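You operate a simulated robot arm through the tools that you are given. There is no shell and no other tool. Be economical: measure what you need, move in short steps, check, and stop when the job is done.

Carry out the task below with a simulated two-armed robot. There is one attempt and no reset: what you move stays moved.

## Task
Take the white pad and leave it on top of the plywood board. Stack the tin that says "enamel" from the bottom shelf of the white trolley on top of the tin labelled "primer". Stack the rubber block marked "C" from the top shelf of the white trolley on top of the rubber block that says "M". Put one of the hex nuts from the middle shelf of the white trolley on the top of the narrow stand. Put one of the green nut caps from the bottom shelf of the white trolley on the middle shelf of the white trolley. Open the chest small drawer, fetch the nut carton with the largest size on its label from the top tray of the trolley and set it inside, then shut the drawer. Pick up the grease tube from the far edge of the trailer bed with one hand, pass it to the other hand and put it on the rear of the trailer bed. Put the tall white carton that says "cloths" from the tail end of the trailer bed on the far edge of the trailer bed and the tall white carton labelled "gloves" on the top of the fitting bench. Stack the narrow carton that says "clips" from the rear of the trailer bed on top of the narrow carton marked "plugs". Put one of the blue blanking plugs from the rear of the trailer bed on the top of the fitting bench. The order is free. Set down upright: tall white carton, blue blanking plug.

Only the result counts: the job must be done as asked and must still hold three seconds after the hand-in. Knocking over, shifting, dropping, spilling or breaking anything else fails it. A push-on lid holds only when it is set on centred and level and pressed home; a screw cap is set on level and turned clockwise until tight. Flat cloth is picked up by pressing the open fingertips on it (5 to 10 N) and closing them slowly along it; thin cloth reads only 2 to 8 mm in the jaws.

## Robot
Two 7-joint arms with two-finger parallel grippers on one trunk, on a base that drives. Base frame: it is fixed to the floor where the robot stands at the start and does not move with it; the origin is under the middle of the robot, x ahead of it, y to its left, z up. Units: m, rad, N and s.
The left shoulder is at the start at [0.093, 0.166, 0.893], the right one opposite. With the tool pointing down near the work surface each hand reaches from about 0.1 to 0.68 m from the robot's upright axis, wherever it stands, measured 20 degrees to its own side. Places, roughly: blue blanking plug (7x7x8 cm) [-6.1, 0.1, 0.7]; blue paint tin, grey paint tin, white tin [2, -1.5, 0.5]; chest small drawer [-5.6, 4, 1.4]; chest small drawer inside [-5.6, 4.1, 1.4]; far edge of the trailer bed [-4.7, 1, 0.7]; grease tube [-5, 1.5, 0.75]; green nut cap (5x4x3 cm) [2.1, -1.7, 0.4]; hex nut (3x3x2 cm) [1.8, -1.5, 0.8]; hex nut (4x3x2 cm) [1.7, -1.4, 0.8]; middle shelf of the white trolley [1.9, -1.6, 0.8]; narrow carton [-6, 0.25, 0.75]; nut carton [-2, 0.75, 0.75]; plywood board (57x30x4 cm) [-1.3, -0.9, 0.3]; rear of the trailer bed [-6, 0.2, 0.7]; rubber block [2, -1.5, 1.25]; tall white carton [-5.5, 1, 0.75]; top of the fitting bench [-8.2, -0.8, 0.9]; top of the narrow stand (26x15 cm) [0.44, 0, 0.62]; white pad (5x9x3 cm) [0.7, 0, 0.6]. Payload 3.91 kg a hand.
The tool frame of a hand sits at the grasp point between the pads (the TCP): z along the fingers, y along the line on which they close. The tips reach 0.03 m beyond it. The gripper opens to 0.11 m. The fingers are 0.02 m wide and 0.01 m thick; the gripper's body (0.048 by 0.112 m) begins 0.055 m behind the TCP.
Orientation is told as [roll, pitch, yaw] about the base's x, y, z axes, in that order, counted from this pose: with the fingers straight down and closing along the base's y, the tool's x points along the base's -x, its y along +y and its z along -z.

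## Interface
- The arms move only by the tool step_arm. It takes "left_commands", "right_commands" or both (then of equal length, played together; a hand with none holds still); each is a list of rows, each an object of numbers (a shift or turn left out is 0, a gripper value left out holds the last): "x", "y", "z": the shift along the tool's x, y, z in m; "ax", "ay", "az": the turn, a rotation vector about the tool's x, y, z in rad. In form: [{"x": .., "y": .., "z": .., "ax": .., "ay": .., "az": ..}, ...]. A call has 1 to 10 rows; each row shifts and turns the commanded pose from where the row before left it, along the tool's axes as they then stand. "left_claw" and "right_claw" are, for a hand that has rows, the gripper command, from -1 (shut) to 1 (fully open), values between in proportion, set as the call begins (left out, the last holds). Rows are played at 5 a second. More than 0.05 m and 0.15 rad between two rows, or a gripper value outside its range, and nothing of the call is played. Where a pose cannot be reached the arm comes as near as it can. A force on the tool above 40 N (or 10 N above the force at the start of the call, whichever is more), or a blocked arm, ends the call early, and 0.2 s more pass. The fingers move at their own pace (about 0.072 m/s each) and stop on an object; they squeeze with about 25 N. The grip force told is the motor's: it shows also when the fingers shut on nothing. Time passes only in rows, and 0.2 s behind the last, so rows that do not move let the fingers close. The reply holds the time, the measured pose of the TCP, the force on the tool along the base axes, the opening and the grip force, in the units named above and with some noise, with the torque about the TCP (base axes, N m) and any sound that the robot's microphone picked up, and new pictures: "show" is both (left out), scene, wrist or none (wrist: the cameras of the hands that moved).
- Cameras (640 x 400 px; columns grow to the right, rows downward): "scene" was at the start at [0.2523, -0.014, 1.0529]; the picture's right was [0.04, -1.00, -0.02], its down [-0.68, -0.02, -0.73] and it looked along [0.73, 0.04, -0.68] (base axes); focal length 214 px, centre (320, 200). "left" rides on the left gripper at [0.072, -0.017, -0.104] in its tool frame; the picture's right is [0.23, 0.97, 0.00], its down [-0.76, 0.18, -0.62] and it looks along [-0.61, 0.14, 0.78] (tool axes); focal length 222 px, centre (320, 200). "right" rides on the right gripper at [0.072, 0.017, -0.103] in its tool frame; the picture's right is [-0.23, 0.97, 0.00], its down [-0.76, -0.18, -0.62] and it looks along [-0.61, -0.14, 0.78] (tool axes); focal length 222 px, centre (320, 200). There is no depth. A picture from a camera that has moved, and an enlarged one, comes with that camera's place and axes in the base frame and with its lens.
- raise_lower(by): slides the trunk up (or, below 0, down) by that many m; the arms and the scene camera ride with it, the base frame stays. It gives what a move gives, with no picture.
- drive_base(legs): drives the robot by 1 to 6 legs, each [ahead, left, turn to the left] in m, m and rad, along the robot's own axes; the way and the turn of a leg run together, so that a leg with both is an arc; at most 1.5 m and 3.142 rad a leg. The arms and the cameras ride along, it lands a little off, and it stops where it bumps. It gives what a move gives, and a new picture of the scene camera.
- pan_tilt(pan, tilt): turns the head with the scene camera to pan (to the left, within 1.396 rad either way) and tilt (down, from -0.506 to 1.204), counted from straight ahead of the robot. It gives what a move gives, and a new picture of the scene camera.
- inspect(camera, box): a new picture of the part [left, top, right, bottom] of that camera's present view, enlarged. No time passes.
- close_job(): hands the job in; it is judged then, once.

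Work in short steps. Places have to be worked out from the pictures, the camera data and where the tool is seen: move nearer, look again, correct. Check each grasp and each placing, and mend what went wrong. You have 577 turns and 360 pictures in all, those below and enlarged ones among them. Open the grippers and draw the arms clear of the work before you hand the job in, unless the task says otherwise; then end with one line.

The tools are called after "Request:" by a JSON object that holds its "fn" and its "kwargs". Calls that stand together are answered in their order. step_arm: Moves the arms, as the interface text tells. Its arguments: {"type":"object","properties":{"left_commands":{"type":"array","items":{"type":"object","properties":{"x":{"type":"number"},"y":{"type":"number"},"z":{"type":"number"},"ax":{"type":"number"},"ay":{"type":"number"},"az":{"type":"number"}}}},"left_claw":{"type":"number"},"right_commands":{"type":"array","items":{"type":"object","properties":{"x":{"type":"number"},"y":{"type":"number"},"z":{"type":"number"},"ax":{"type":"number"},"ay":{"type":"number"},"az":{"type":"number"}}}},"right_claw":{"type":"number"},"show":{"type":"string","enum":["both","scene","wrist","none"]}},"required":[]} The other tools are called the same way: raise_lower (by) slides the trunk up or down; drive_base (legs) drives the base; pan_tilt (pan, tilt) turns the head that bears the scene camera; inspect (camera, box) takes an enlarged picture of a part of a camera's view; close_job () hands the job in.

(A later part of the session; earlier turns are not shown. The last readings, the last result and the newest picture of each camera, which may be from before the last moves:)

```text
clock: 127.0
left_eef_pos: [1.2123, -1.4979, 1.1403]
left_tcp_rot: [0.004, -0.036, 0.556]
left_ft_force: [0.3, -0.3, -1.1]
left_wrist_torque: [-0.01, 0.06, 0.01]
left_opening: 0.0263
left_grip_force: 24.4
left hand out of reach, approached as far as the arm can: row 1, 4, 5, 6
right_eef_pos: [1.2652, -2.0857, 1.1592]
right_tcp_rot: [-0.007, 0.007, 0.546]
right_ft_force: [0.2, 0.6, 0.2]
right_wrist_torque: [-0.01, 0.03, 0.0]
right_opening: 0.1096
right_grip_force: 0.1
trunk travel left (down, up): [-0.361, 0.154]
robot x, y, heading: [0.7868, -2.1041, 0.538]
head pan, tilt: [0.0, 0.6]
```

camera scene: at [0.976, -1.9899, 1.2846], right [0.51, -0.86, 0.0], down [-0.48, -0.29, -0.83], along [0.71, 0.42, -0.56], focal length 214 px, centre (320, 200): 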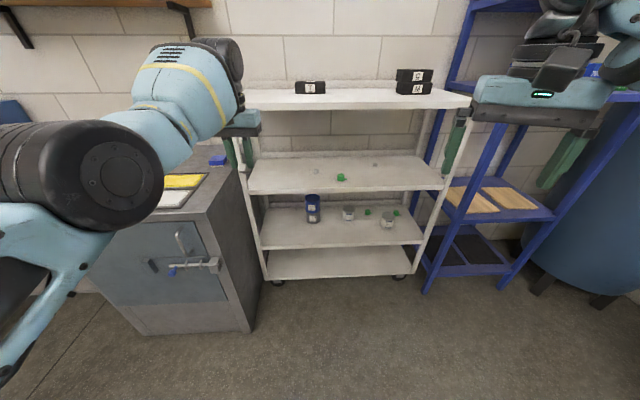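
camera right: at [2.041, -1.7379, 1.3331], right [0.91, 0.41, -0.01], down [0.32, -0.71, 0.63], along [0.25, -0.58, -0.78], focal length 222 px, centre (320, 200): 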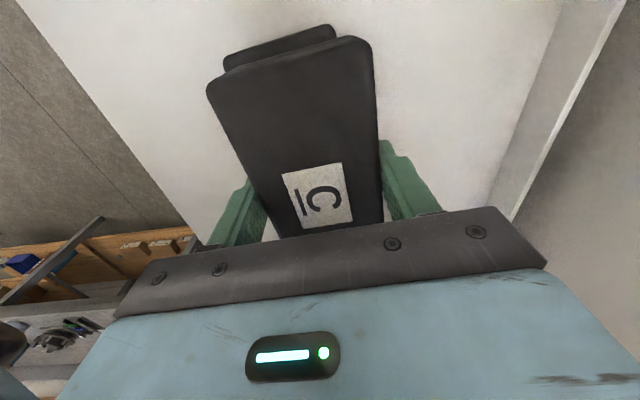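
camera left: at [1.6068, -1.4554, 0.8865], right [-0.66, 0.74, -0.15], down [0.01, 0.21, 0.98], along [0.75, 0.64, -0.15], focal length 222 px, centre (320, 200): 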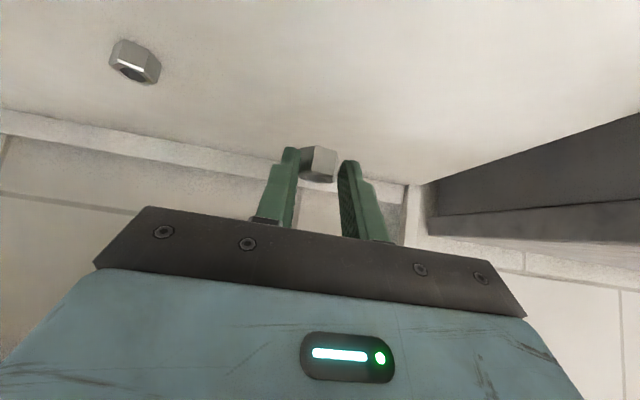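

This posture just keeps the arm long; I'll carry the nut so. I raise the trunk for clearance and drive back toward the narrow stand.

Request:
{"fn": "raise_lower", "kwargs": {"by": 0.15}}

Request:
{"fn": "drive_base", "kwargs": {"legs": [[-0.1, -0.1, 0], [0, 0, -1.45], [-1.2, 0, 0], [-1.0, 0, 0], [-0.2, 0.2, 0]]}}

```text
clock: 128.7
left_eef_pos: [1.1117, -1.5597, 1.512]
left_tcp_rot: [-0.004, -0.406, 0.557]
left_ft_force: [-0.1, 0.4, -1.2]
left_wrist_torque: [-0.01, 0.05, 0.02]
left_opening: 0.0261
left_grip_force: 25.7
right_eef_pos: [1.2677, -2.0853, 1.3091]
right_tcp_rot: [-0.008, 0.01, 0.545]
right_ft_force: [0.7, 0.4, -0.7]
right_wrist_torque: [-0.02, 0.0, 0.02]
right_opening: 0.1102
right_grip_force: 0.0
trunk travel left (down, up): [-0.511, 0.004]
robot x, y, heading: [0.7884, -2.1015, 0.536]
head pan, tilt: [0.0, 0.6]
```

```text
clock: 146.2
left_eef_pos: [0.0179, -0.4753, 1.5149]
left_tcp_rot: [-0.003, -0.409, -0.89]
left_ft_force: [-0.5, -0.6, -0.4]
left_wrist_torque: [-0.01, 0.02, 0.0]
left_opening: 0.0262
left_grip_force: 25.3
right_eef_pos: [-0.4833, -0.6938, 1.3099]
right_tcp_rot: [-0.005, 0.008, -0.902]
right_ft_force: [-0.6, -0.1, 0.8]
right_wrist_torque: [-0.01, 0.03, -0.01]
right_opening: 0.1102
right_grip_force: 0.0
trunk travel left (down, up): [-0.511, 0.004]
robot x, y, heading: [-0.5569, -0.2184, -0.91]
head pan, tilt: [0.0, 0.6]
camera scene: at [-0.4955, -0.3009, 1.4581], right [-0.79, -0.62, 0.0], down [-0.35, 0.45, -0.82], along [0.51, -0.65, -0.57], focal length 214 px, centre (320, 200)
```

scene: 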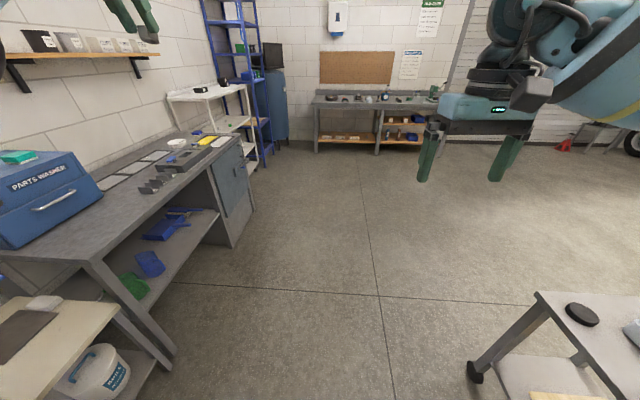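

The arm shifted when the trunk rose. Here is room to refold: I level the tool and lower the left hand toward the normal carrying pose.

Request:
{"fn": "step_arm", "kwargs": {"left_commands": [{"ay": 0.135}, {"ay": 0.135}, {"ay": 0.135}, {"z": 0.05}, {"z": 0.05}, {"z": 0.05}, {"z": 0.05, "x": 0.0}, {"x": 0.03, "y": -0.02}, {"x": 0.03, "y": -0.02}, {"x": 0.03, "y": -0.02}], "show": "none"}}

```text
clock: 148.4
left_eef_pos: [0.0343, -0.5829, 1.3529]
left_tcp_rot: [-0.024, -0.349, -0.859]
left_ft_force: [-0.2, -0.2, -0.2]
left_wrist_torque: [0.04, 0.01, -0.02]
left_opening: 0.0261
left_grip_force: 25.1
left hand out of reach, approached as far as the arm can: row 1, 2, 3, 4, 5, 6, 7, 8, 9, 10
right_eef_pos: [-0.483, -0.6945, 1.3094]
right_tcp_rot: [-0.005, 0.008, -0.899]
right_ft_force: [0.6, -0.2, 0.3]
right_wrist_torque: [0.0, -0.04, -0.02]
right_opening: 0.1099
right_grip_force: 0.2
trunk travel left (down, up): [-0.511, 0.004]
robot x, y, heading: [-0.5605, -0.2221, -0.905]
head pan, tilt: [0.0, 0.6]
```

I lower the trunk to the start height and see how the arm settles.

Request:
{"fn": "raise_lower", "kwargs": {"by": -0.3}}

Request:
{"fn": "step_arm", "kwargs": {"left_commands": [{}, {}, {}], "show": "scene"}}

```text
clock: 151.4
left_eef_pos: [0.0683, -0.6251, 0.7129]
left_tcp_rot: [-0.001, 0.177, -0.861]
left_ft_force: [0.3, 0.4, -0.7]
left_wrist_torque: [-0.01, 0.0, -0.02]
left_opening: 0.0262
left_grip_force: 25.6
right_eef_pos: [-0.4832, -0.6934, 1.0111]
right_tcp_rot: [-0.004, 0.005, -0.9]
right_ft_force: [0.0, -0.5, -0.2]
right_wrist_torque: [0.02, -0.01, 0.03]
right_opening: 0.11
right_grip_force: 0.0
trunk travel left (down, up): [-0.211, 0.304]
robot x, y, heading: [-0.5572, -0.2186, -0.905]
head pan, tilt: [0.0, 0.6]
```

```text
clock: 152.2
left_eef_pos: [0.0667, -0.6245, 0.7138]
left_tcp_rot: [-0.001, 0.176, -0.86]
left_ft_force: [0.9, -0.4, -1.3]
left_wrist_torque: [-0.01, -0.01, -0.02]
left_opening: 0.0261
left_grip_force: 24.7
right_eef_pos: [-0.4831, -0.6928, 1.0098]
right_tcp_rot: [-0.006, 0.007, -0.901]
right_ft_force: [0.0, -0.3, 0.4]
right_wrist_torque: [-0.01, 0.01, -0.01]
right_opening: 0.1104
right_grip_force: 0.1
trunk travel left (down, up): [-0.211, 0.304]
robot x, y, heading: [-0.5609, -0.2197, -0.908]
head pan, tilt: [0.0, 0.6]
camera scene: at [-0.3981, -0.4249, 1.1303], right [-0.79, -0.62, 0.0], down [-0.35, 0.44, -0.83], along [0.51, -0.65, -0.56], focal length 214 px, centre (320, 200)
```

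scene: 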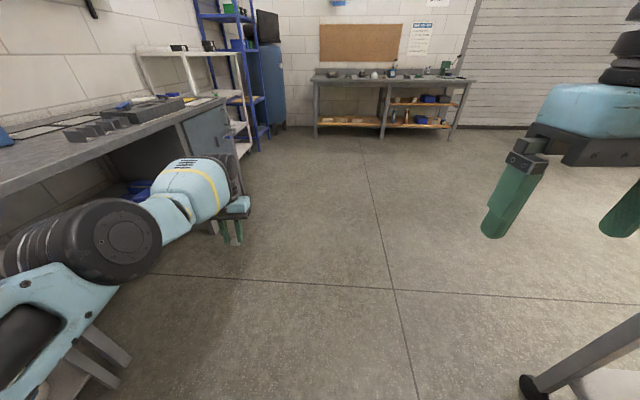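

Now I try drawing the hand in again, in small rows.

Request:
{"fn": "step_arm", "kwargs": {"left_commands": [{"ay": -0.09}, {"ay": -0.09}, {"x": 0.03}, {"x": 0.03}, {"x": 0.03}, {"x": 0.03}, {"x": 0.03}, {}, {}], "show": "none"}}

```text
clock: 154.2
left_eef_pos: [0.0822, -0.655, 0.7018]
left_tcp_rot: [-0.003, -0.004, -0.86]
left_ft_force: [0.1, 0.5, -1.0]
left_wrist_torque: [-0.02, 0.02, 0.02]
left_opening: 0.0262
left_grip_force: 25.2
left hand out of reach, approached as far as the arm can: row 1, 2, 3, 4, 5, 6, 7
right_eef_pos: [-0.4827, -0.692, 1.0105]
right_tcp_rot: [-0.009, 0.008, -0.9]
right_ft_force: [0.1, 0.2, 0.3]
right_wrist_torque: [0.01, 0.01, 0.04]
right_opening: 0.1101
right_grip_force: 0.1
trunk travel left (down, up): [-0.211, 0.304]
robot x, y, heading: [-0.5588, -0.2177, -0.906]
head pan, tilt: [0.0, 0.6]
```

The arm is probably stretched straight, near a singular pose. I try a run of full-size inward rows.

Request:
{"fn": "step_arm", "kwargs": {"left_commands": [{"x": 0.05}, {"x": 0.05}, {"x": 0.05}, {"x": 0.05}, {"x": 0.05}, {"x": 0.05}, {"x": 0.05}, {"x": 0.05}, {}, {}], "show": "scene"}}

```text
clock: 156.4
left_eef_pos: [0.0619, -0.6646, 0.667]
left_tcp_rot: [0.0, -0.007, -0.86]
left_ft_force: [0.5, -0.2, 0.0]
left_wrist_torque: [-0.01, -0.01, -0.03]
left_opening: 0.026
left_grip_force: 24.9
left hand out of reach, approached as far as the arm can: row 1, 2, 3, 4, 5, 6, 7, 8
right_eef_pos: [-0.483, -0.6919, 1.0094]
right_tcp_rot: [-0.005, 0.006, -0.9]
right_ft_force: [0.4, 0.8, -0.1]
right_wrist_torque: [0.03, 0.04, -0.01]
right_opening: 0.1098
right_grip_force: 0.1
trunk travel left (down, up): [-0.211, 0.304]
robot x, y, heading: [-0.56, -0.2198, -0.909]
head pan, tilt: [0.0, 0.6]
camera scene: at [-0.3981, -0.4249, 1.1303], right [-0.79, -0.62, 0.0], down [-0.35, 0.44, -0.83], along [0.51, -0.65, -0.56], focal length 214 px, centre (320, 200)
```

scene: 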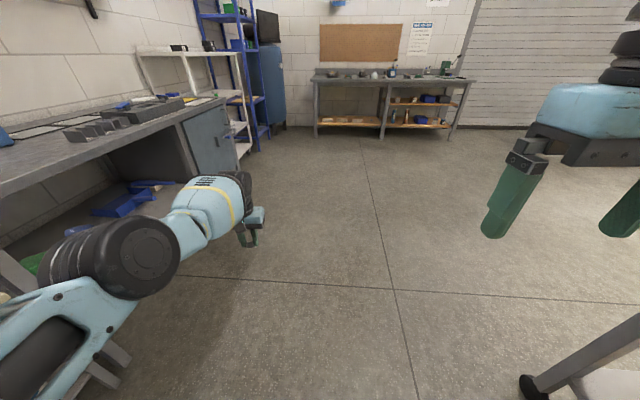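

I look at the left arm itself to understand its posture.

Request:
{"fn": "pan_tilt", "kwargs": {"pan": 0.9, "tilt": 0.75}}

```text
clock: 157.6
left_eef_pos: [0.0625, -0.6642, 0.6669]
left_tcp_rot: [0.001, -0.005, -0.86]
left_ft_force: [0.8, -0.8, -1.3]
left_wrist_torque: [-0.02, -0.02, 0.0]
left_opening: 0.0262
left_grip_force: 25.1
right_eef_pos: [-0.483, -0.6931, 1.0105]
right_tcp_rot: [-0.007, 0.007, -0.9]
right_ft_force: [0.4, 0.2, 0.4]
right_wrist_torque: [0.02, 0.02, -0.02]
right_opening: 0.11
right_grip_force: 0.0
trunk travel left (down, up): [-0.211, 0.304]
robot x, y, heading: [-0.5592, -0.2213, -0.906]
head pan, tilt: [0.901, 0.75]
camera scene: at [-0.3697, -0.3559, 1.1174], right [-0.01, -1.0, 0.0], down [-0.68, 0.0, -0.73], along [0.73, 0.0, -0.68], focal length 214 px, centre (320, 200)
```

scene: 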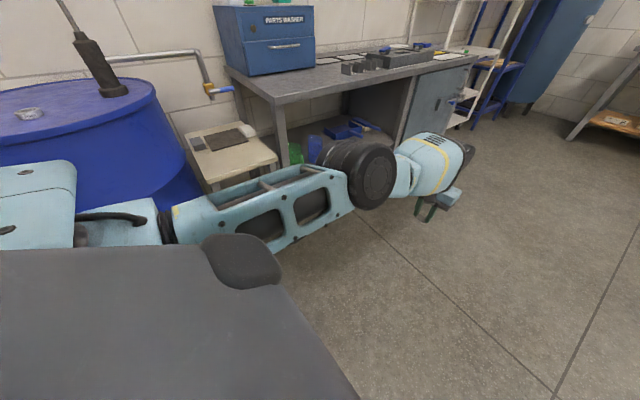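

The elbow is stretched straight. Tilting the tool backward should make the elbow bend; I combine that with drawing in.

Request:
{"fn": "step_arm", "kwargs": {"left_commands": [{"ay": 0.14}, {"ay": 0.14}, {"ay": 0.14, "x": 0.02}, {"ay": 0.14, "x": 0.03}, {"ay": 0.14, "x": 0.03}, {"x": 0.04}, {"x": 0.04}, {"x": 0.04}, {}, {}], "show": "scene"}}

```text
clock: 159.8
left_eef_pos: [0.0111, -0.5792, 0.705]
left_tcp_rot: [-0.001, 0.556, -0.854]
left_ft_force: [-0.1, 0.1, -1.0]
left_wrist_torque: [0.02, -0.04, 0.01]
left_opening: 0.0261
left_grip_force: 25.4
left hand out of reach, approached as far as the arm can: row 1, 2, 3, 4, 5, 6, 7, 8
right_eef_pos: [-0.4826, -0.6922, 1.0099]
right_tcp_rot: [-0.008, 0.007, -0.9]
right_ft_force: [0.0, 0.9, 0.1]
right_wrist_torque: [0.0, 0.01, 0.01]
right_opening: 0.1101
right_grip_force: 0.1
trunk travel left (down, up): [-0.211, 0.304]
robot x, y, heading: [-0.5639, -0.2204, -0.906]
head pan, tilt: [0.901, 0.75]
camera scene: at [-0.3697, -0.3558, 1.1174], right [-0.01, -1.0, 0.0], down [-0.68, 0.0, -0.73], along [0.73, 0.0, -0.68], focal length 214 px, centre (320, 200)
```

scene: 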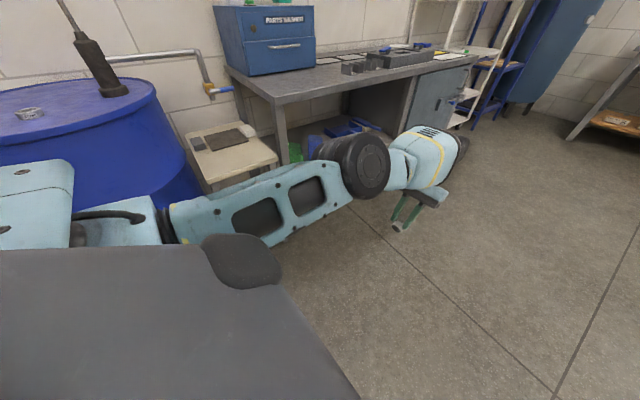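

Wrist takes the whole turn. I keep tilting further, so that at the wrist's limit the elbow must take over.

Request:
{"fn": "step_arm", "kwargs": {"left_commands": [{"ay": 0.14}, {"ay": 0.14}, {"ay": 0.14}, {"ay": 0.14}, {"ay": 0.14}, {"ay": 0.14}, {"ay": 0.14}, {"ay": 0.14}, {}, {}], "show": "scene"}}

```text
clock: 162.0
left_eef_pos: [0.0106, -0.5751, 0.7038]
left_tcp_rot: [0.0, 0.563, -0.844]
left_ft_force: [0.2, -0.7, -1.4]
left_wrist_torque: [0.01, -0.02, 0.05]
left_opening: 0.0262
left_grip_force: 25.1
left hand out of reach, approached as far as the arm can: row 1, 2, 3, 4, 5, 6, 7, 8
right_eef_pos: [-0.4826, -0.6927, 1.0103]
right_tcp_rot: [-0.005, 0.007, -0.899]
right_ft_force: [-0.3, 0.2, -0.4]
right_wrist_torque: [0.0, 0.0, -0.02]
right_opening: 0.1098
right_grip_force: 0.2
trunk travel left (down, up): [-0.211, 0.304]
robot x, y, heading: [-0.5628, -0.2187, -0.903]
head pan, tilt: [0.901, 0.75]
camera scene: at [-0.3697, -0.3558, 1.1174], right [-0.01, -1.0, 0.0], down [-0.68, 0.0, -0.73], along [0.73, 0.0, -0.68], focal length 214 px, centre (320, 200)
```

scene: 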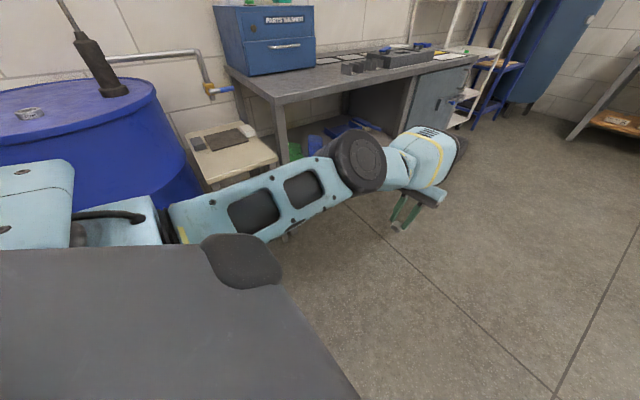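

The elbow swivelled. I try drawing inward from this posture.

Request:
{"fn": "step_arm", "kwargs": {"left_commands": [{"x": 0.034, "z": 0.021}, {"x": 0.034, "z": 0.021}, {"x": 0.034, "z": 0.021}, {"x": 0.034, "z": 0.021}, {"x": 0.034, "z": 0.021}, {"x": 0.034, "z": 0.021}, {}, {}], "show": "scene"}}

```text
clock: 163.8
left_eef_pos: [0.0111, -0.5775, 0.7044]
left_tcp_rot: [0.0, 0.564, -0.845]
left_ft_force: [0.2, -0.8, -0.6]
left_wrist_torque: [0.02, -0.01, 0.01]
left_opening: 0.0262
left_grip_force: 25.3
left hand out of reach, approached as far as the arm can: row 1, 2, 3, 4, 5, 6
right_eef_pos: [-0.4821, -0.6935, 1.0096]
right_tcp_rot: [-0.006, 0.006, -0.899]
right_ft_force: [0.2, 0.0, 0.9]
right_wrist_torque: [0.0, 0.0, 0.03]
right_opening: 0.1101
right_grip_force: 0.1
trunk travel left (down, up): [-0.211, 0.304]
robot x, y, heading: [-0.5547, -0.2207, -0.904]
head pan, tilt: [0.901, 0.75]
camera scene: at [-0.3697, -0.3558, 1.1174], right [-0.01, -1.0, 0.0], down [-0.68, 0.0, -0.73], along [0.73, 0.0, -0.68], focal length 214 px, centre (320, 200)
```

scene: 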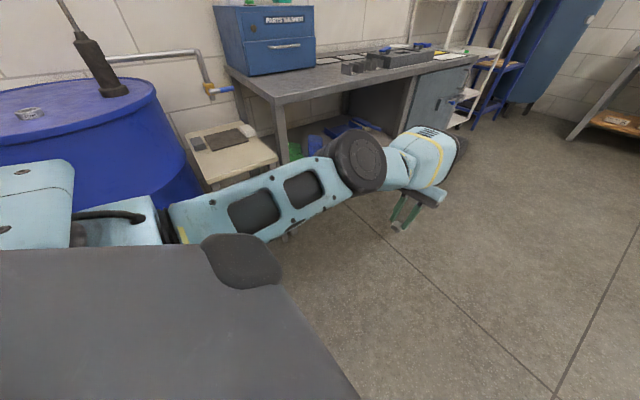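

No effect. I try the opposite: tilting the tool well forward, which should bend the elbow the other way.

Request:
{"fn": "step_arm", "kwargs": {"left_commands": [{"ay": -0.145}, {"ay": -0.145}, {"ay": -0.145}, {"ay": -0.145}, {"ay": -0.145}, {"ay": -0.145}, {"ay": -0.145}, {"ay": -0.145}, {"ay": -0.145}, {"ay": -0.145}], "show": "none"}}

Request:
{"fn": "step_arm", "kwargs": {"left_commands": [{"z": -0.04}, {"z": -0.04}, {"z": -0.04}, {"z": -0.04}, {"z": -0.04}, {"z": -0.04}, {}, {}], "show": "scene"}}

```text
clock: 166.0
left_eef_pos: [0.1465, -0.768, 0.6691]
left_tcp_rot: [-0.001, -0.89, -0.845]
left_ft_force: [0.3, 0.5, -1.0]
left_wrist_torque: [0.0, 0.03, -0.02]
left_opening: 0.0261
left_grip_force: 25.1
left hand out of reach, approached as far as the arm can: row 1, 2, 3, 4, 5, 6, 7, 8, 9, 10
right_eef_pos: [-0.4826, -0.6935, 1.0097]
right_tcp_rot: [-0.007, 0.008, -0.9]
right_ft_force: [0.8, 0.2, -0.6]
right_wrist_torque: [0.0, 0.0, 0.0]
right_opening: 0.11
right_grip_force: 0.1
trunk travel left (down, up): [-0.211, 0.304]
robot x, y, heading: [-0.5601, -0.223, -0.906]
head pan, tilt: [0.901, 0.75]
```

```text
clock: 167.8
left_eef_pos: [0.1308, -0.7985, 0.7895]
left_tcp_rot: [0.001, -0.888, -0.846]
left_ft_force: [0.2, 0.2, -0.5]
left_wrist_torque: [0.01, 0.0, 0.01]
left_opening: 0.0261
left_grip_force: 25.4
left hand out of reach, approached as far as the arm can: row 1, 2, 3, 4, 5, 6
right_eef_pos: [-0.4823, -0.6927, 1.0099]
right_tcp_rot: [-0.005, 0.008, -0.901]
right_ft_force: [0.1, 0.5, -1.1]
right_wrist_torque: [-0.03, 0.02, 0.02]
right_opening: 0.1102
right_grip_force: 0.1
trunk travel left (down, up): [-0.211, 0.304]
robot x, y, heading: [-0.5607, -0.2198, -0.908]
head pan, tilt: [0.901, 0.75]
camera scene: at [-0.3698, -0.3558, 1.1174], right [-0.01, -1.0, 0.0], down [-0.68, 0.0, -0.73], along [0.73, 0.0, -0.68], focal length 214 px, centre (320, 200)
```

scene: 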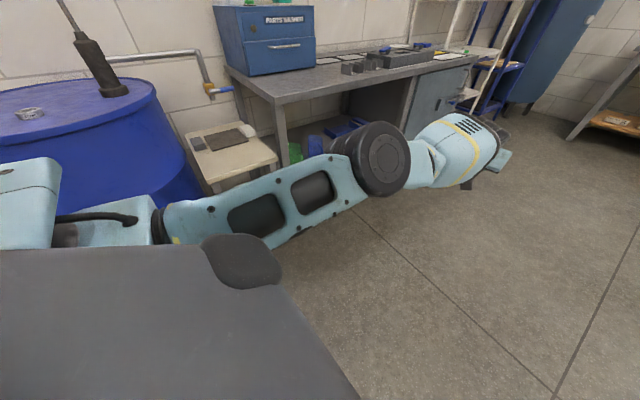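

Still straight. I'll make use of it as is: first set the nut down on the stand using base moves, then unbend later. I raise the trunk for clearance, back up a bit, and turn to face the stand.

Request:
{"fn": "raise_lower", "kwargs": {"by": 0.25}}

Request:
{"fn": "pan_tilt", "kwargs": {"pan": 0.0, "tilt": 0.7}}

Request:
{"fn": "drive_base", "kwargs": {"legs": [[-0.2, 0, 0], [0, 0, 0.907]]}}

```text
clock: 170.4
left_eef_pos: [0.1037, -0.7636, 1.3084]
left_tcp_rot: [-0.058, -1.22, -0.794]
left_ft_force: [0.2, -0.4, -1.3]
left_wrist_torque: [0.02, 0.04, -0.01]
left_opening: 0.0261
left_grip_force: 24.7
right_eef_pos: [-0.4816, -0.6944, 1.2586]
right_tcp_rot: [-0.007, 0.008, -0.902]
right_ft_force: [-0.1, 0.2, -0.3]
right_wrist_torque: [0.02, -0.01, -0.04]
right_opening: 0.1099
right_grip_force: 0.0
trunk travel left (down, up): [-0.461, 0.054]
robot x, y, heading: [-0.5567, -0.2208, -0.903]
head pan, tilt: [0.901, 0.75]
```

```text
clock: 171.6
left_eef_pos: [0.1038, -0.7623, 1.3106]
left_tcp_rot: [-0.059, -1.222, -0.792]
left_ft_force: [-0.3, 0.6, -0.3]
left_wrist_torque: [0.02, -0.01, 0.01]
left_opening: 0.0261
left_grip_force: 24.8
right_eef_pos: [-0.482, -0.6922, 1.2598]
right_tcp_rot: [-0.004, 0.007, -0.902]
right_ft_force: [-0.7, -0.3, -0.2]
right_wrist_torque: [0.0, 0.03, -0.01]
right_opening: 0.11
right_grip_force: 0.1
trunk travel left (down, up): [-0.461, 0.054]
robot x, y, heading: [-0.5621, -0.2193, -0.905]
head pan, tilt: [0.0, 0.7]
camera scene: at [-0.46, -0.3456, 1.3929], right [-0.79, -0.62, 0.0], down [-0.4, 0.51, -0.76], along [0.47, -0.6, -0.64], focal length 214 px, centre (320, 200)
```

scene: 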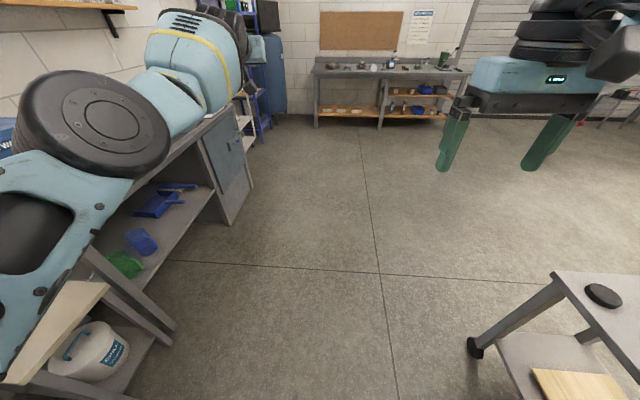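

```text
clock: 175.5
left_eef_pos: [0.1595, 0.1085, 1.3105]
left_tcp_rot: [-0.059, -1.223, 0.101]
left_ft_force: [0.2, 0.3, -1.2]
left_wrist_torque: [0.03, 0.02, 0.0]
left_opening: 0.0261
left_grip_force: 25.0
right_eef_pos: [-0.2611, -0.3056, 1.2598]
right_tcp_rot: [-0.003, 0.008, -0.005]
right_ft_force: [-0.5, -0.2, 0.2]
right_wrist_torque: [-0.01, 0.03, -0.06]
right_opening: 0.11
right_grip_force: 0.1
trunk travel left (down, up): [-0.461, 0.054]
robot x, y, heading: [-0.678, -0.0687, -0.008]
head pan, tilt: [0.0, 0.7]
camera scene: at [-0.517, -0.07, 1.393], right [-0.01, -1.0, 0.0], down [-0.64, 0.01, -0.76], along [0.76, -0.01, -0.64], focal length 214 px, centre (320, 200)
```

scene: 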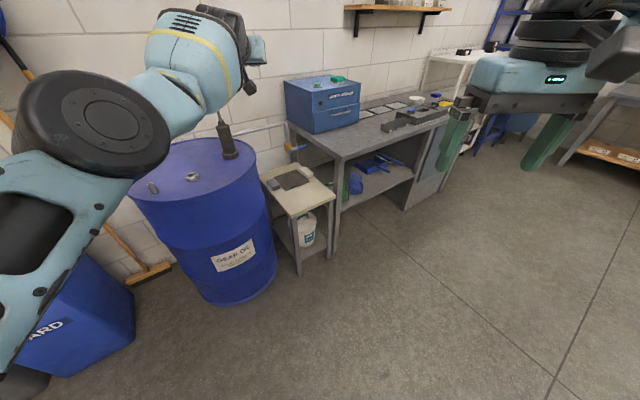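

I suspect the left command has drifted far inside the body. A stop resets command to measured, and the right hand touching the torso (harmless before) triggers one; I use that with both hands listed.

Request:
{"fn": "step_arm", "kwargs": {"left_commands": [{}, {}, {}, {}, {}, {}], "right_commands": [{"x": 0.03}, {"x": 0.03}, {"x": 0.03}, {"x": 0.03}, {"x": 0.03}, {"x": 0.03}], "show": "none"}}

```text
clock: 176.9
left_eef_pos: [0.1591, 0.1103, 1.3101]
left_tcp_rot: [-0.059, -1.221, 0.099]
left_ft_force: [-0.5, -0.9, -0.6]
left_wrist_torque: [-0.01, 0.01, 0.02]
left_opening: 0.0257
left_grip_force: 24.9
right_eef_pos: [-0.4423, -0.3029, 1.2617]
right_tcp_rot: [-0.005, 0.007, -0.006]
right_ft_force: [-0.5, 1.1, -0.7]
right_wrist_torque: [0.03, -0.02, 0.0]
right_opening: 0.1099
right_grip_force: 0.1
trunk travel left (down, up): [-0.461, 0.054]
robot x, y, heading: [-0.6789, -0.0682, -0.012]
head pan, tilt: [0.0, 0.7]
```

No contact yet; a bit further.

Request:
{"fn": "step_arm", "kwargs": {"left_commands": [{}, {}, {}, {}, {}], "right_commands": [{"x": 0.03}, {"x": 0.03}, {"x": 0.03}, {"x": 0.03}, {"x": 0.03}], "show": "none"}}

```text
clock: 177.6
left_eef_pos: [0.1602, 0.1093, 1.3096]
left_tcp_rot: [-0.059, -1.22, 0.1]
left_ft_force: [1.0, 0.3, -0.7]
left_wrist_torque: [-0.02, 0.02, 0.05]
left_opening: 0.026
left_grip_force: 24.8
right_eef_pos: [-0.5041, -0.3032, 1.2627]
right_tcp_rot: [-0.006, -0.008, -0.044]
right_ft_force: [12.7, -1.2, -1.7]
right_wrist_torque: [-0.06, 0.35, -0.8]
right_opening: 0.1099
right_grip_force: 0.0
trunk travel left (down, up): [-0.461, 0.054]
robot x, y, heading: [-0.6778, -0.0719, -0.009]
head pan, tilt: [0.0, 0.7]
stopped in row 3 (right hand): the force on the tool passed its limit at 97 N (the readings are from after the stop); the commanded pose is now the measured one
```

Stopped, so the commands were reset. I move the right hand off the torso, and test drawing the left hand back.

Request:
{"fn": "step_arm", "kwargs": {"left_commands": [{"z": -0.03}, {"z": -0.03}, {"z": -0.03}, {"z": -0.03}, {}, {}], "right_commands": [{"x": -0.04}, {"x": -0.04}, {"x": -0.04}, {}, {}, {}], "show": "none"}}

```text
clock: 179.0
left_eef_pos: [0.1308, 0.0899, 1.3812]
left_tcp_rot: [-0.057, -1.219, 0.102]
left_ft_force: [0.3, 0.1, -1.1]
left_wrist_torque: [0.01, 0.02, -0.03]
left_opening: 0.0259
left_grip_force: 24.6
left hand out of reach, approached as far as the arm can: row 1, 2, 3, 4
right_eef_pos: [-0.3829, -0.308, 1.2615]
right_tcp_rot: [-0.007, -0.007, -0.04]
right_ft_force: [-0.2, -0.2, -0.5]
right_wrist_torque: [-0.01, 0.0, 0.04]
right_opening: 0.11
right_grip_force: 0.0
trunk travel left (down, up): [-0.461, 0.054]
robot x, y, heading: [-0.6784, -0.0683, -0.018]
head pan, tilt: [0.0, 0.7]
```

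Partial response. I test an outward command to see whether the arm follows exactly.

Request:
{"fn": "step_arm", "kwargs": {"left_commands": [{"z": 0.04}, {"z": 0.04}, {"z": 0.04}, {}, {}], "show": "none"}}

```text
clock: 180.2
left_eef_pos: [0.1585, 0.1119, 1.3118]
left_tcp_rot: [-0.059, -1.221, 0.102]
left_ft_force: [-0.3, -0.8, -0.3]
left_wrist_torque: [0.01, 0.03, 0.04]
left_opening: 0.026
left_grip_force: 25.3
left hand out of reach, approached as far as the arm can: row 1, 2, 3
right_eef_pos: [-0.3836, -0.307, 1.2622]
right_tcp_rot: [-0.007, -0.008, -0.041]
right_ft_force: [-0.4, 0.2, -0.4]
right_wrist_torque: [0.03, 0.0, -0.02]
right_opening: 0.1101
right_grip_force: 0.0
trunk travel left (down, up): [-0.461, 0.054]
robot x, y, heading: [-0.6771, -0.0691, -0.016]
head pan, tilt: [0.0, 0.7]
```

The command still lies behind the arm. I push it outward until the arm is in sync.

Request:
{"fn": "step_arm", "kwargs": {"left_commands": [{"z": 0.047, "x": -0.0165}, {"z": 0.047, "x": -0.0165}, {"z": 0.047, "x": -0.0165}, {"z": 0.047, "x": -0.0165}, {"z": 0.047, "x": -0.0165}, {"z": 0.047, "x": -0.0165}, {"z": 0.047, "x": -0.0165}, {"z": 0.047, "x": -0.0165}, {"z": 0.047, "x": -0.0165}, {}], "show": "none"}}

```text
clock: 182.4
left_eef_pos: [0.1666, 0.121, 1.2908]
left_tcp_rot: [-0.06, -1.222, 0.1]
left_ft_force: [-0.4, -0.5, -0.4]
left_wrist_torque: [-0.01, 0.03, 0.0]
left_opening: 0.026
left_grip_force: 25.2
left hand out of reach, approached as far as the arm can: row 1, 2, 3, 4, 5, 6, 7, 8, 9
right_eef_pos: [-0.3836, -0.3084, 1.2624]
right_tcp_rot: [-0.006, -0.007, -0.039]
right_ft_force: [0.6, 0.1, -0.2]
right_wrist_torque: [0.0, -0.01, 0.01]
right_opening: 0.11
right_grip_force: 0.1
trunk travel left (down, up): [-0.461, 0.054]
robot x, y, heading: [-0.6769, -0.0723, -0.015]
head pan, tilt: [0.0, 0.7]
```

I test the response with a small sideways command to judge where the command point is.

Request:
{"fn": "step_arm", "kwargs": {"left_commands": [{"y": 0.04}, {"y": 0.04}, {}], "show": "none"}}

```text
clock: 183.2
left_eef_pos: [0.1634, 0.1997, 1.2893]
left_tcp_rot: [-0.056, -1.223, 0.098]
left_ft_force: [0.0, 0.8, -0.5]
left_wrist_torque: [0.02, 0.04, 0.0]
left_opening: 0.026
left_grip_force: 24.8
right_eef_pos: [-0.3841, -0.3083, 1.2606]
right_tcp_rot: [-0.005, -0.008, -0.039]
right_ft_force: [0.2, -0.1, 0.6]
right_wrist_torque: [0.0, 0.01, -0.01]
right_opening: 0.1102
right_grip_force: 0.1
trunk travel left (down, up): [-0.461, 0.054]
robot x, y, heading: [-0.6745, -0.0706, -0.011]
head pan, tilt: [0.0, 0.7]
```

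Now it follows exactly. I test small inward steps.

Request:
{"fn": "step_arm", "kwargs": {"left_commands": [{"z": -0.019, "x": 0.007}, {"z": -0.019, "x": 0.007}, {"z": -0.019, "x": 0.007}, {}], "show": "none"}}

```text
clock: 184.2
left_eef_pos: [0.1007, 0.1981, 1.2891]
left_tcp_rot: [-0.059, -1.222, 0.099]
left_ft_force: [0.1, -0.4, -0.8]
left_wrist_torque: [-0.01, 0.05, 0.0]
left_opening: 0.0261
left_grip_force: 24.8
right_eef_pos: [-0.3836, -0.3072, 1.2615]
right_tcp_rot: [-0.006, -0.006, -0.038]
right_ft_force: [-0.4, 0.5, -0.1]
right_wrist_torque: [0.01, 0.01, -0.04]
right_opening: 0.1102
right_grip_force: 0.0
trunk travel left (down, up): [-0.461, 0.054]
robot x, y, heading: [-0.6757, -0.0703, -0.017]
head pan, tilt: [0.0, 0.7]
```

The arm is free again (lesson: undo commands flagged out of reach). Now I fold it to tool-down in steps.

Request:
{"fn": "step_arm", "kwargs": {"left_commands": [{"ay": 0.12, "z": -0.03, "x": 0.01}, {"ay": 0.12, "z": -0.03, "x": 0.01}, {"ay": 0.12, "z": -0.03, "x": 0.015}, {"ay": 0.12, "z": -0.02, "x": 0.02}, {"ay": 0.12, "z": -0.01, "x": 0.02}, {"ay": 0.12, "x": 0.02}, {}], "show": "none"}}

```text
clock: 185.8
left_eef_pos: [-0.0608, 0.2104, 1.2711]
left_tcp_rot: [-0.014, -0.486, 0.086]
left_ft_force: [-0.1, -0.7, 0.2]
left_wrist_torque: [-0.02, 0.01, 0.02]
left_opening: 0.0259
left_grip_force: 24.7
right_eef_pos: [-0.3834, -0.3078, 1.2626]
right_tcp_rot: [-0.006, -0.005, -0.04]
right_ft_force: [-0.5, -0.7, -0.1]
right_wrist_torque: [0.02, 0.03, -0.02]
right_opening: 0.1097
right_grip_force: 0.0
trunk travel left (down, up): [-0.461, 0.054]
robot x, y, heading: [-0.6736, -0.0677, -0.012]
head pan, tilt: [0.0, 0.7]
```

Works well. I finish levelling and draw in, then look at the nut in the fingers.

Request:
{"fn": "step_arm", "kwargs": {"left_commands": [{"ay": 0.12, "x": 0.03}, {"ay": 0.12, "x": 0.03}, {"ay": 0.12, "x": 0.03}, {"ay": 0.12, "x": 0.02}, {"az": 0.09}, {}], "show": "none"}}

Request:
{"fn": "inspect", "kwargs": {"camera": "left", "box": [220, 80, 420, 240]}}

```text
clock: 187.4
left_eef_pos: [-0.0892, 0.2397, 1.2426]
left_tcp_rot: [-0.029, 0.004, 0.01]
left_ft_force: [0.4, -1.0, -1.2]
left_wrist_torque: [0.04, 0.04, 0.03]
left_opening: 0.0262
left_grip_force: 24.9
left hand out of reach, approached as far as the arm can: row 1, 2, 3
right_eef_pos: [-0.3824, -0.3084, 1.2627]
right_tcp_rot: [-0.008, -0.008, -0.04]
right_ft_force: [0.4, -0.1, 0.5]
right_wrist_torque: [0.01, -0.01, -0.02]
right_opening: 0.1098
right_grip_force: 0.0
trunk travel left (down, up): [-0.461, 0.054]
robot x, y, heading: [-0.6792, -0.0713, -0.01]
head pan, tilt: [0.0, 0.7]
stopped in row 6 (left hand): the arm was blocked; the commanded pose is now the measured one
```

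```text
2.50 times, centred on (320, 160) of left
camera zoom: at [-0.1611, 0.2239, 1.3468], right [-0.24, 0.97, -0.03], down [0.76, 0.2, 0.61], along [0.6, 0.12, -0.79], focal length 555 px, centre (320, 300)
```

zoom: 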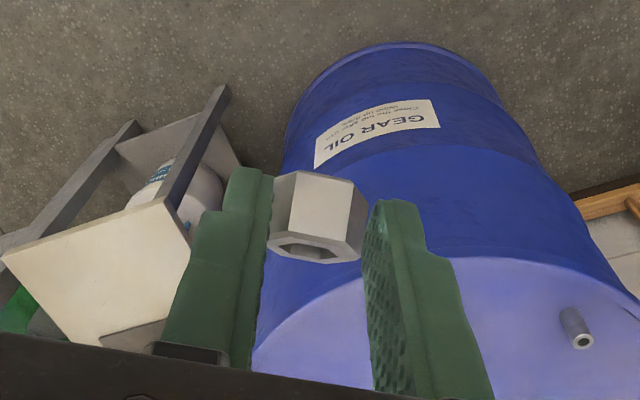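

The nut sits at the fingertips tilted with the earlier pitch. I lower the trunk and watch that the arm just rides along.

Request:
{"fn": "raise_lower", "kwargs": {"by": -0.25}}

Request:
{"fn": "step_arm", "kwargs": {"left_commands": [{"z": 0.02}, {"x": 0.02}, {"x": 0.02}, {}], "show": "none"}}

```text
clock: 190.0
left_eef_pos: [-0.0721, 0.2731, 0.8422]
left_tcp_rot: [-0.019, 0.305, 0.078]
left_ft_force: [0.6, 0.8, -0.6]
left_wrist_torque: [-0.04, 0.03, 0.04]
left_opening: 0.0261
left_grip_force: 25.3
right_eef_pos: [-0.384, -0.3082, 1.0112]
right_tcp_rot: [-0.006, -0.009, -0.04]
right_ft_force: [0.2, 0.3, -0.1]
right_wrist_torque: [-0.01, 0.0, 0.01]
right_opening: 0.1098
right_grip_force: 0.1
trunk travel left (down, up): [-0.211, 0.304]
robot x, y, heading: [-0.679, -0.0699, -0.01]
head pan, tilt: [0.0, 0.7]
```

```text
clock: 191.2
left_eef_pos: [-0.0671, 0.2802, 0.855]
left_tcp_rot: [-0.024, 0.26, 0.088]
left_ft_force: [0.6, 0.7, -0.6]
left_wrist_torque: [0.0, -0.01, -0.03]
left_opening: 0.026
left_grip_force: 24.3
left hand out of reach, approached as far as the arm can: row 1, 2, 3
right_eef_pos: [-0.3836, -0.3066, 1.0111]
right_tcp_rot: [-0.006, -0.008, -0.04]
right_ft_force: [-0.9, 0.0, 0.0]
right_wrist_torque: [0.0, 0.01, 0.0]
right_opening: 0.1099
right_grip_force: 0.0
trunk travel left (down, up): [-0.211, 0.304]
robot x, y, heading: [-0.6763, -0.0711, -0.01]
head pan, tilt: [0.0, 0.7]
stopped in row 4 (left hand): the arm was blocked; the commanded pose is now the measured one
```

The hand is right by the blue drum. I back off to have free space, then re-sync the arm outward.

Request:
{"fn": "drive_base", "kwargs": {"legs": [[-0.25, -0.15, 0]]}}

Request:
{"fn": "step_arm", "kwargs": {"left_commands": [{"ay": -0.1}, {"ay": -0.1}, {"ay": -0.06}, {"x": -0.03}, {"x": -0.03}, {"x": -0.03}, {"x": -0.03}, {}], "show": "none"}}

```text
clock: 193.2
left_eef_pos: [-0.3189, 0.1327, 0.8566]
left_tcp_rot: [-0.024, 0.259, 0.087]
left_ft_force: [-0.7, -0.4, -0.3]
left_wrist_torque: [0.03, 0.02, 0.0]
left_opening: 0.0263
left_grip_force: 24.8
right_eef_pos: [-0.6333, -0.4548, 1.0118]
right_tcp_rot: [-0.008, -0.008, -0.038]
right_ft_force: [-0.2, -0.3, 0.8]
right_wrist_torque: [-0.02, 0.0, -0.01]
right_opening: 0.1101
right_grip_force: 0.0
trunk travel left (down, up): [-0.211, 0.304]
robot x, y, heading: [-0.9308, -0.2172, -0.008]
head pan, tilt: [0.0, 0.7]
camera scene: at [-0.6706, -0.2186, 1.1218], right [-0.01, -1.0, 0.0], down [-0.64, 0.01, -0.77], along [0.77, -0.01, -0.64], focal length 214 px, centre (320, 200)
```

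scene: 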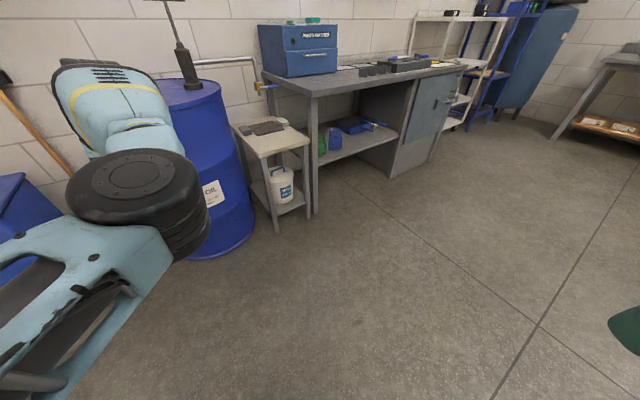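

```text
clock: 195.0
left_eef_pos: [-0.201, 0.1418, 0.8541]
left_tcp_rot: [-0.023, -0.002, 0.094]
left_ft_force: [0.4, -0.6, -0.8]
left_wrist_torque: [0.04, 0.01, 0.02]
left_opening: 0.0262
left_grip_force: 24.8
right_eef_pos: [-0.6337, -0.4539, 1.0116]
right_tcp_rot: [-0.006, -0.006, -0.038]
right_ft_force: [-0.5, 0.3, -0.1]
right_wrist_torque: [-0.01, -0.01, 0.01]
right_opening: 0.11
right_grip_force: 0.1
trunk travel left (down, up): [-0.211, 0.304]
robot x, y, heading: [-0.9284, -0.2216, -0.016]
head pan, tilt: [0.0, 0.7]
```

It follows again. I move the hand to the right, in front of the body, then test inward.

Request:
{"fn": "step_arm", "kwargs": {"left_commands": [{"y": -0.04, "az": 0.03}, {"y": -0.04, "az": 0.03}, {"y": -0.04, "az": 0.03}, {"y": -0.04}, {"y": -0.03}, {}], "show": "none"}}

Request:
{"fn": "step_arm", "kwargs": {"left_commands": [{"x": 0.02}, {"x": 0.02}, {}], "show": "none"}}

```text
clock: 196.4
left_eef_pos: [-0.1971, -0.0468, 0.861]
left_tcp_rot: [-0.022, -0.003, 0.003]
left_ft_force: [0.9, 0.6, -0.6]
left_wrist_torque: [-0.03, 0.0, 0.01]
left_opening: 0.0262
left_grip_force: 25.0
left hand out of reach, approached as far as the arm can: row 5
right_eef_pos: [-0.6327, -0.4539, 1.0119]
right_tcp_rot: [-0.008, -0.007, -0.038]
right_ft_force: [0.0, 0.0, -0.1]
right_wrist_torque: [-0.02, -0.01, 0.01]
right_opening: 0.1101
right_grip_force: 0.0
trunk travel left (down, up): [-0.211, 0.304]
robot x, y, heading: [-0.927, -0.2181, -0.012]
head pan, tilt: [0.0, 0.7]
```

```text
clock: 197.4
left_eef_pos: [-0.2287, -0.006, 0.8491]
left_tcp_rot: [-0.013, 0.012, 0.067]
left_ft_force: [0.0, 0.1, -1.1]
left_wrist_torque: [0.01, -0.01, 0.02]
left_opening: 0.0261
left_grip_force: 25.0
left hand out of reach, approached as far as the arm can: row 2
right_eef_pos: [-0.6328, -0.4534, 1.0115]
right_tcp_rot: [-0.008, -0.006, -0.039]
right_ft_force: [-1.6, -0.1, -0.2]
right_wrist_torque: [-0.01, 0.03, 0.01]
right_opening: 0.11
right_grip_force: 0.1
trunk travel left (down, up): [-0.211, 0.304]
robot x, y, heading: [-0.9249, -0.2213, -0.01]
head pan, tilt: [0.0, 0.7]
stopped in row 3 (left hand): the arm was blocked; the commanded pose is now the measured one
```

I look at the arm's posture again.

Request:
{"fn": "pan_tilt", "kwargs": {"pan": 0.7, "tilt": 0.6}}

```text
clock: 198.5
left_eef_pos: [-0.2279, -0.0064, 0.8506]
left_tcp_rot: [-0.013, 0.011, 0.069]
left_ft_force: [0.5, 0.1, -0.1]
left_wrist_torque: [0.01, -0.01, -0.01]
left_opening: 0.026
left_grip_force: 25.0
right_eef_pos: [-0.6328, -0.4549, 1.0122]
right_tcp_rot: [-0.007, -0.007, -0.038]
right_ft_force: [-0.2, -0.1, -0.2]
right_wrist_torque: [-0.01, 0.03, 0.03]
right_opening: 0.11
right_grip_force: 0.0
trunk travel left (down, up): [-0.211, 0.304]
robot x, y, heading: [-0.9261, -0.2156, -0.013]
head pan, tilt: [0.7, 0.6]
camera scene: at [-0.6869, -0.1614, 1.1303], right [0.64, -0.77, 0.0], down [-0.44, -0.36, -0.82], along [0.64, 0.52, -0.57], focal length 214 px, centre (320, 200)
```

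scene: 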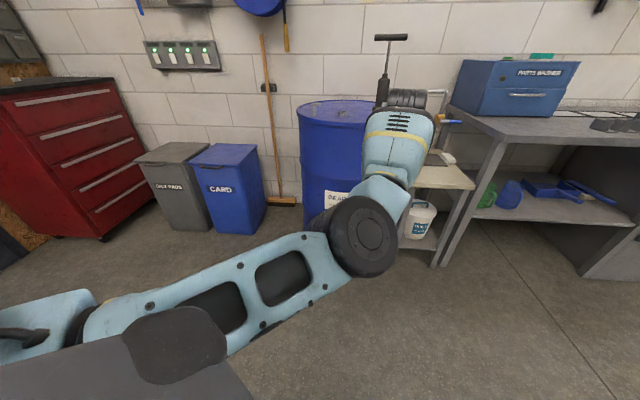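

The elbow now hangs low (wrong side). Tilting the tool backward should swing the elbow up; I try that in place in small turns.

Request:
{"fn": "step_arm", "kwargs": {"left_commands": [{"ay": 0.1}, {"ay": 0.1}, {"ay": 0.1}, {"ay": 0.1}, {"ay": 0.1}, {"ay": 0.1}, {"ay": 0.1}, {}], "show": "scene"}}

```text
clock: 200.3
left_eef_pos: [-0.2955, 0.0409, 0.8356]
left_tcp_rot: [-0.018, 0.541, 0.076]
left_ft_force: [0.0, -0.1, -1.1]
left_wrist_torque: [0.02, -0.03, 0.03]
left_opening: 0.0257
left_grip_force: 25.9
left hand out of reach, approached as far as the arm can: row 2, 3, 4, 5, 6, 7
right_eef_pos: [-0.6347, -0.4547, 1.0115]
right_tcp_rot: [-0.007, -0.007, -0.039]
right_ft_force: [0.5, 0.4, -0.2]
right_wrist_torque: [0.01, -0.01, -0.02]
right_opening: 0.1101
right_grip_force: 0.2
trunk travel left (down, up): [-0.211, 0.304]
robot x, y, heading: [-0.927, -0.2163, -0.011]
head pan, tilt: [0.7, 0.6]
camera scene: at [-0.6866, -0.1605, 1.1302], right [0.64, -0.77, 0.0], down [-0.44, -0.36, -0.82], along [0.64, 0.52, -0.57], focal length 214 px, centre (320, 200)
```

scene: 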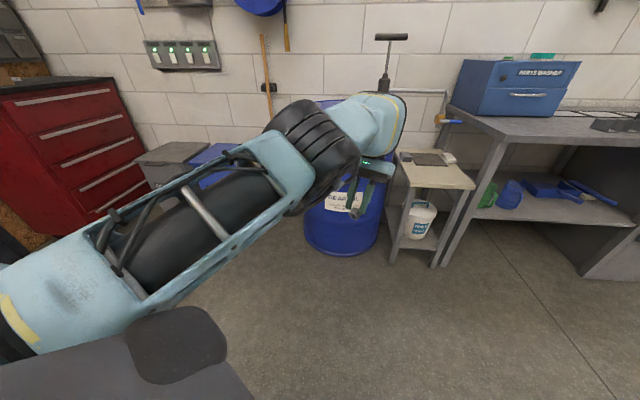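

The elbow swung up. Now I level the tool back while drawing inward.

Request:
{"fn": "step_arm", "kwargs": {"left_commands": [{"x": 0.04}, {"x": 0.04}, {"x": 0.03, "ay": -0.1}, {"x": 0.03, "ay": -0.1}, {"x": 0.03, "ay": -0.1}, {"x": 0.03, "ay": -0.1}, {}, {}], "show": "scene"}}

```text
clock: 202.3
left_eef_pos: [-0.3691, 0.1221, 0.8977]
left_tcp_rot: [-0.081, 0.145, 0.144]
left_ft_force: [-0.1, -0.4, -0.5]
left_wrist_torque: [0.03, 0.0, -0.03]
left_opening: 0.0259
left_grip_force: 25.4
left hand out of reach, approached as far as the arm can: row 4, 5, 6
right_eef_pos: [-0.6338, -0.4539, 1.0132]
right_tcp_rot: [-0.006, -0.009, -0.038]
right_ft_force: [0.4, 0.6, -0.5]
right_wrist_torque: [-0.01, -0.02, 0.0]
right_opening: 0.1103
right_grip_force: 0.0
trunk travel left (down, up): [-0.211, 0.304]
robot x, y, heading: [-0.9301, -0.2202, -0.008]
head pan, tilt: [0.7, 0.6]
stopped in row 8 (left hand): the arm was blocked; the commanded pose is now the measured one
camera scene: at [-0.6869, -0.1612, 1.1303], right [0.64, -0.77, 0.0], down [-0.44, -0.36, -0.83], along [0.64, 0.52, -0.57], focal length 214 px, centre (320, 200)
```

scene: 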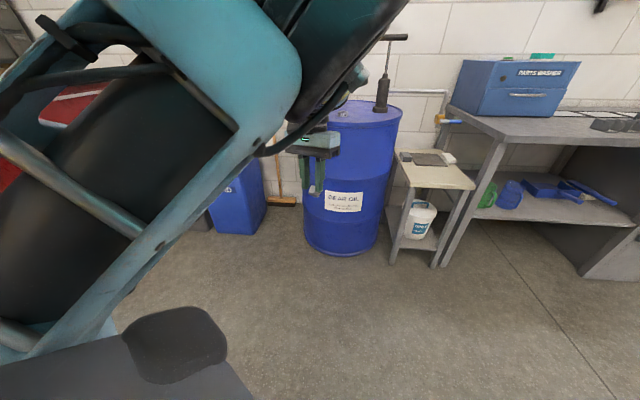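

The elbow is up as at the start. I level the tool here and gently move toward the start pose.

Request:
{"fn": "step_arm", "kwargs": {"left_commands": [{"ay": -0.1}, {"ay": -0.045, "ax": -0.08}, {"az": 0.14}, {"z": 0.03}, {}, {}], "show": "none"}}

Request:
{"fn": "step_arm", "kwargs": {"left_commands": [{"x": 0.03, "y": -0.02}, {"x": 0.03, "y": -0.02}, {"x": 0.03, "y": -0.02}, {}], "show": "scene"}}

```text
clock: 203.9
left_eef_pos: [-0.3678, 0.1576, 0.8647]
left_tcp_rot: [-0.061, -0.003, 0.083]
left_ft_force: [0.9, -0.3, -1.0]
left_wrist_torque: [-0.03, 0.01, 0.02]
left_opening: 0.0259
left_grip_force: 24.6
left hand out of reach, approached as far as the arm can: row 2
right_eef_pos: [-0.6344, -0.4549, 1.0119]
right_tcp_rot: [-0.007, -0.007, -0.038]
right_ft_force: [-1.4, 0.3, 0.1]
right_wrist_torque: [-0.01, -0.02, 0.03]
right_opening: 0.1098
right_grip_force: 0.2
trunk travel left (down, up): [-0.211, 0.304]
robot x, y, heading: [-0.9246, -0.2169, -0.006]
head pan, tilt: [0.7, 0.6]
stopped in row 6 (left hand): the arm was blocked; the commanded pose is now the measured one
```

```text
clock: 205.1
left_eef_pos: [-0.4248, 0.1688, 0.8275]
left_tcp_rot: [-0.114, 0.011, 0.155]
left_ft_force: [1.0, 0.5, -0.9]
left_wrist_torque: [-0.03, 0.04, -0.01]
left_opening: 0.0261
left_grip_force: 25.1
left hand out of reach, approached as far as the arm can: row 1, 2, 3
right_eef_pos: [-0.6334, -0.4544, 1.0124]
right_tcp_rot: [-0.009, -0.006, -0.037]
right_ft_force: [-0.9, 0.2, 0.2]
right_wrist_torque: [0.0, 0.01, 0.01]
right_opening: 0.1104
right_grip_force: 0.0
trunk travel left (down, up): [-0.211, 0.304]
robot x, y, heading: [-0.9273, -0.2175, -0.015]
head pan, tilt: [0.7, 0.6]
stopped in row 4 (left hand): the arm was blocked; the commanded pose is now the measured one
camera scene: at [-0.687, -0.1612, 1.1303], right [0.64, -0.77, 0.0], down [-0.44, -0.36, -0.83], along [0.64, 0.52, -0.57], focal length 214 px, centre (320, 200)
```

scene: 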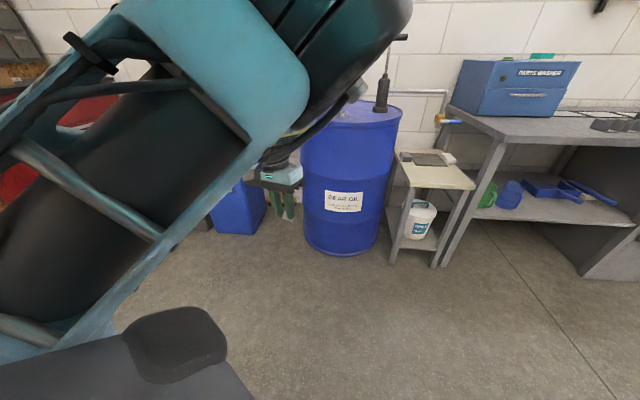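

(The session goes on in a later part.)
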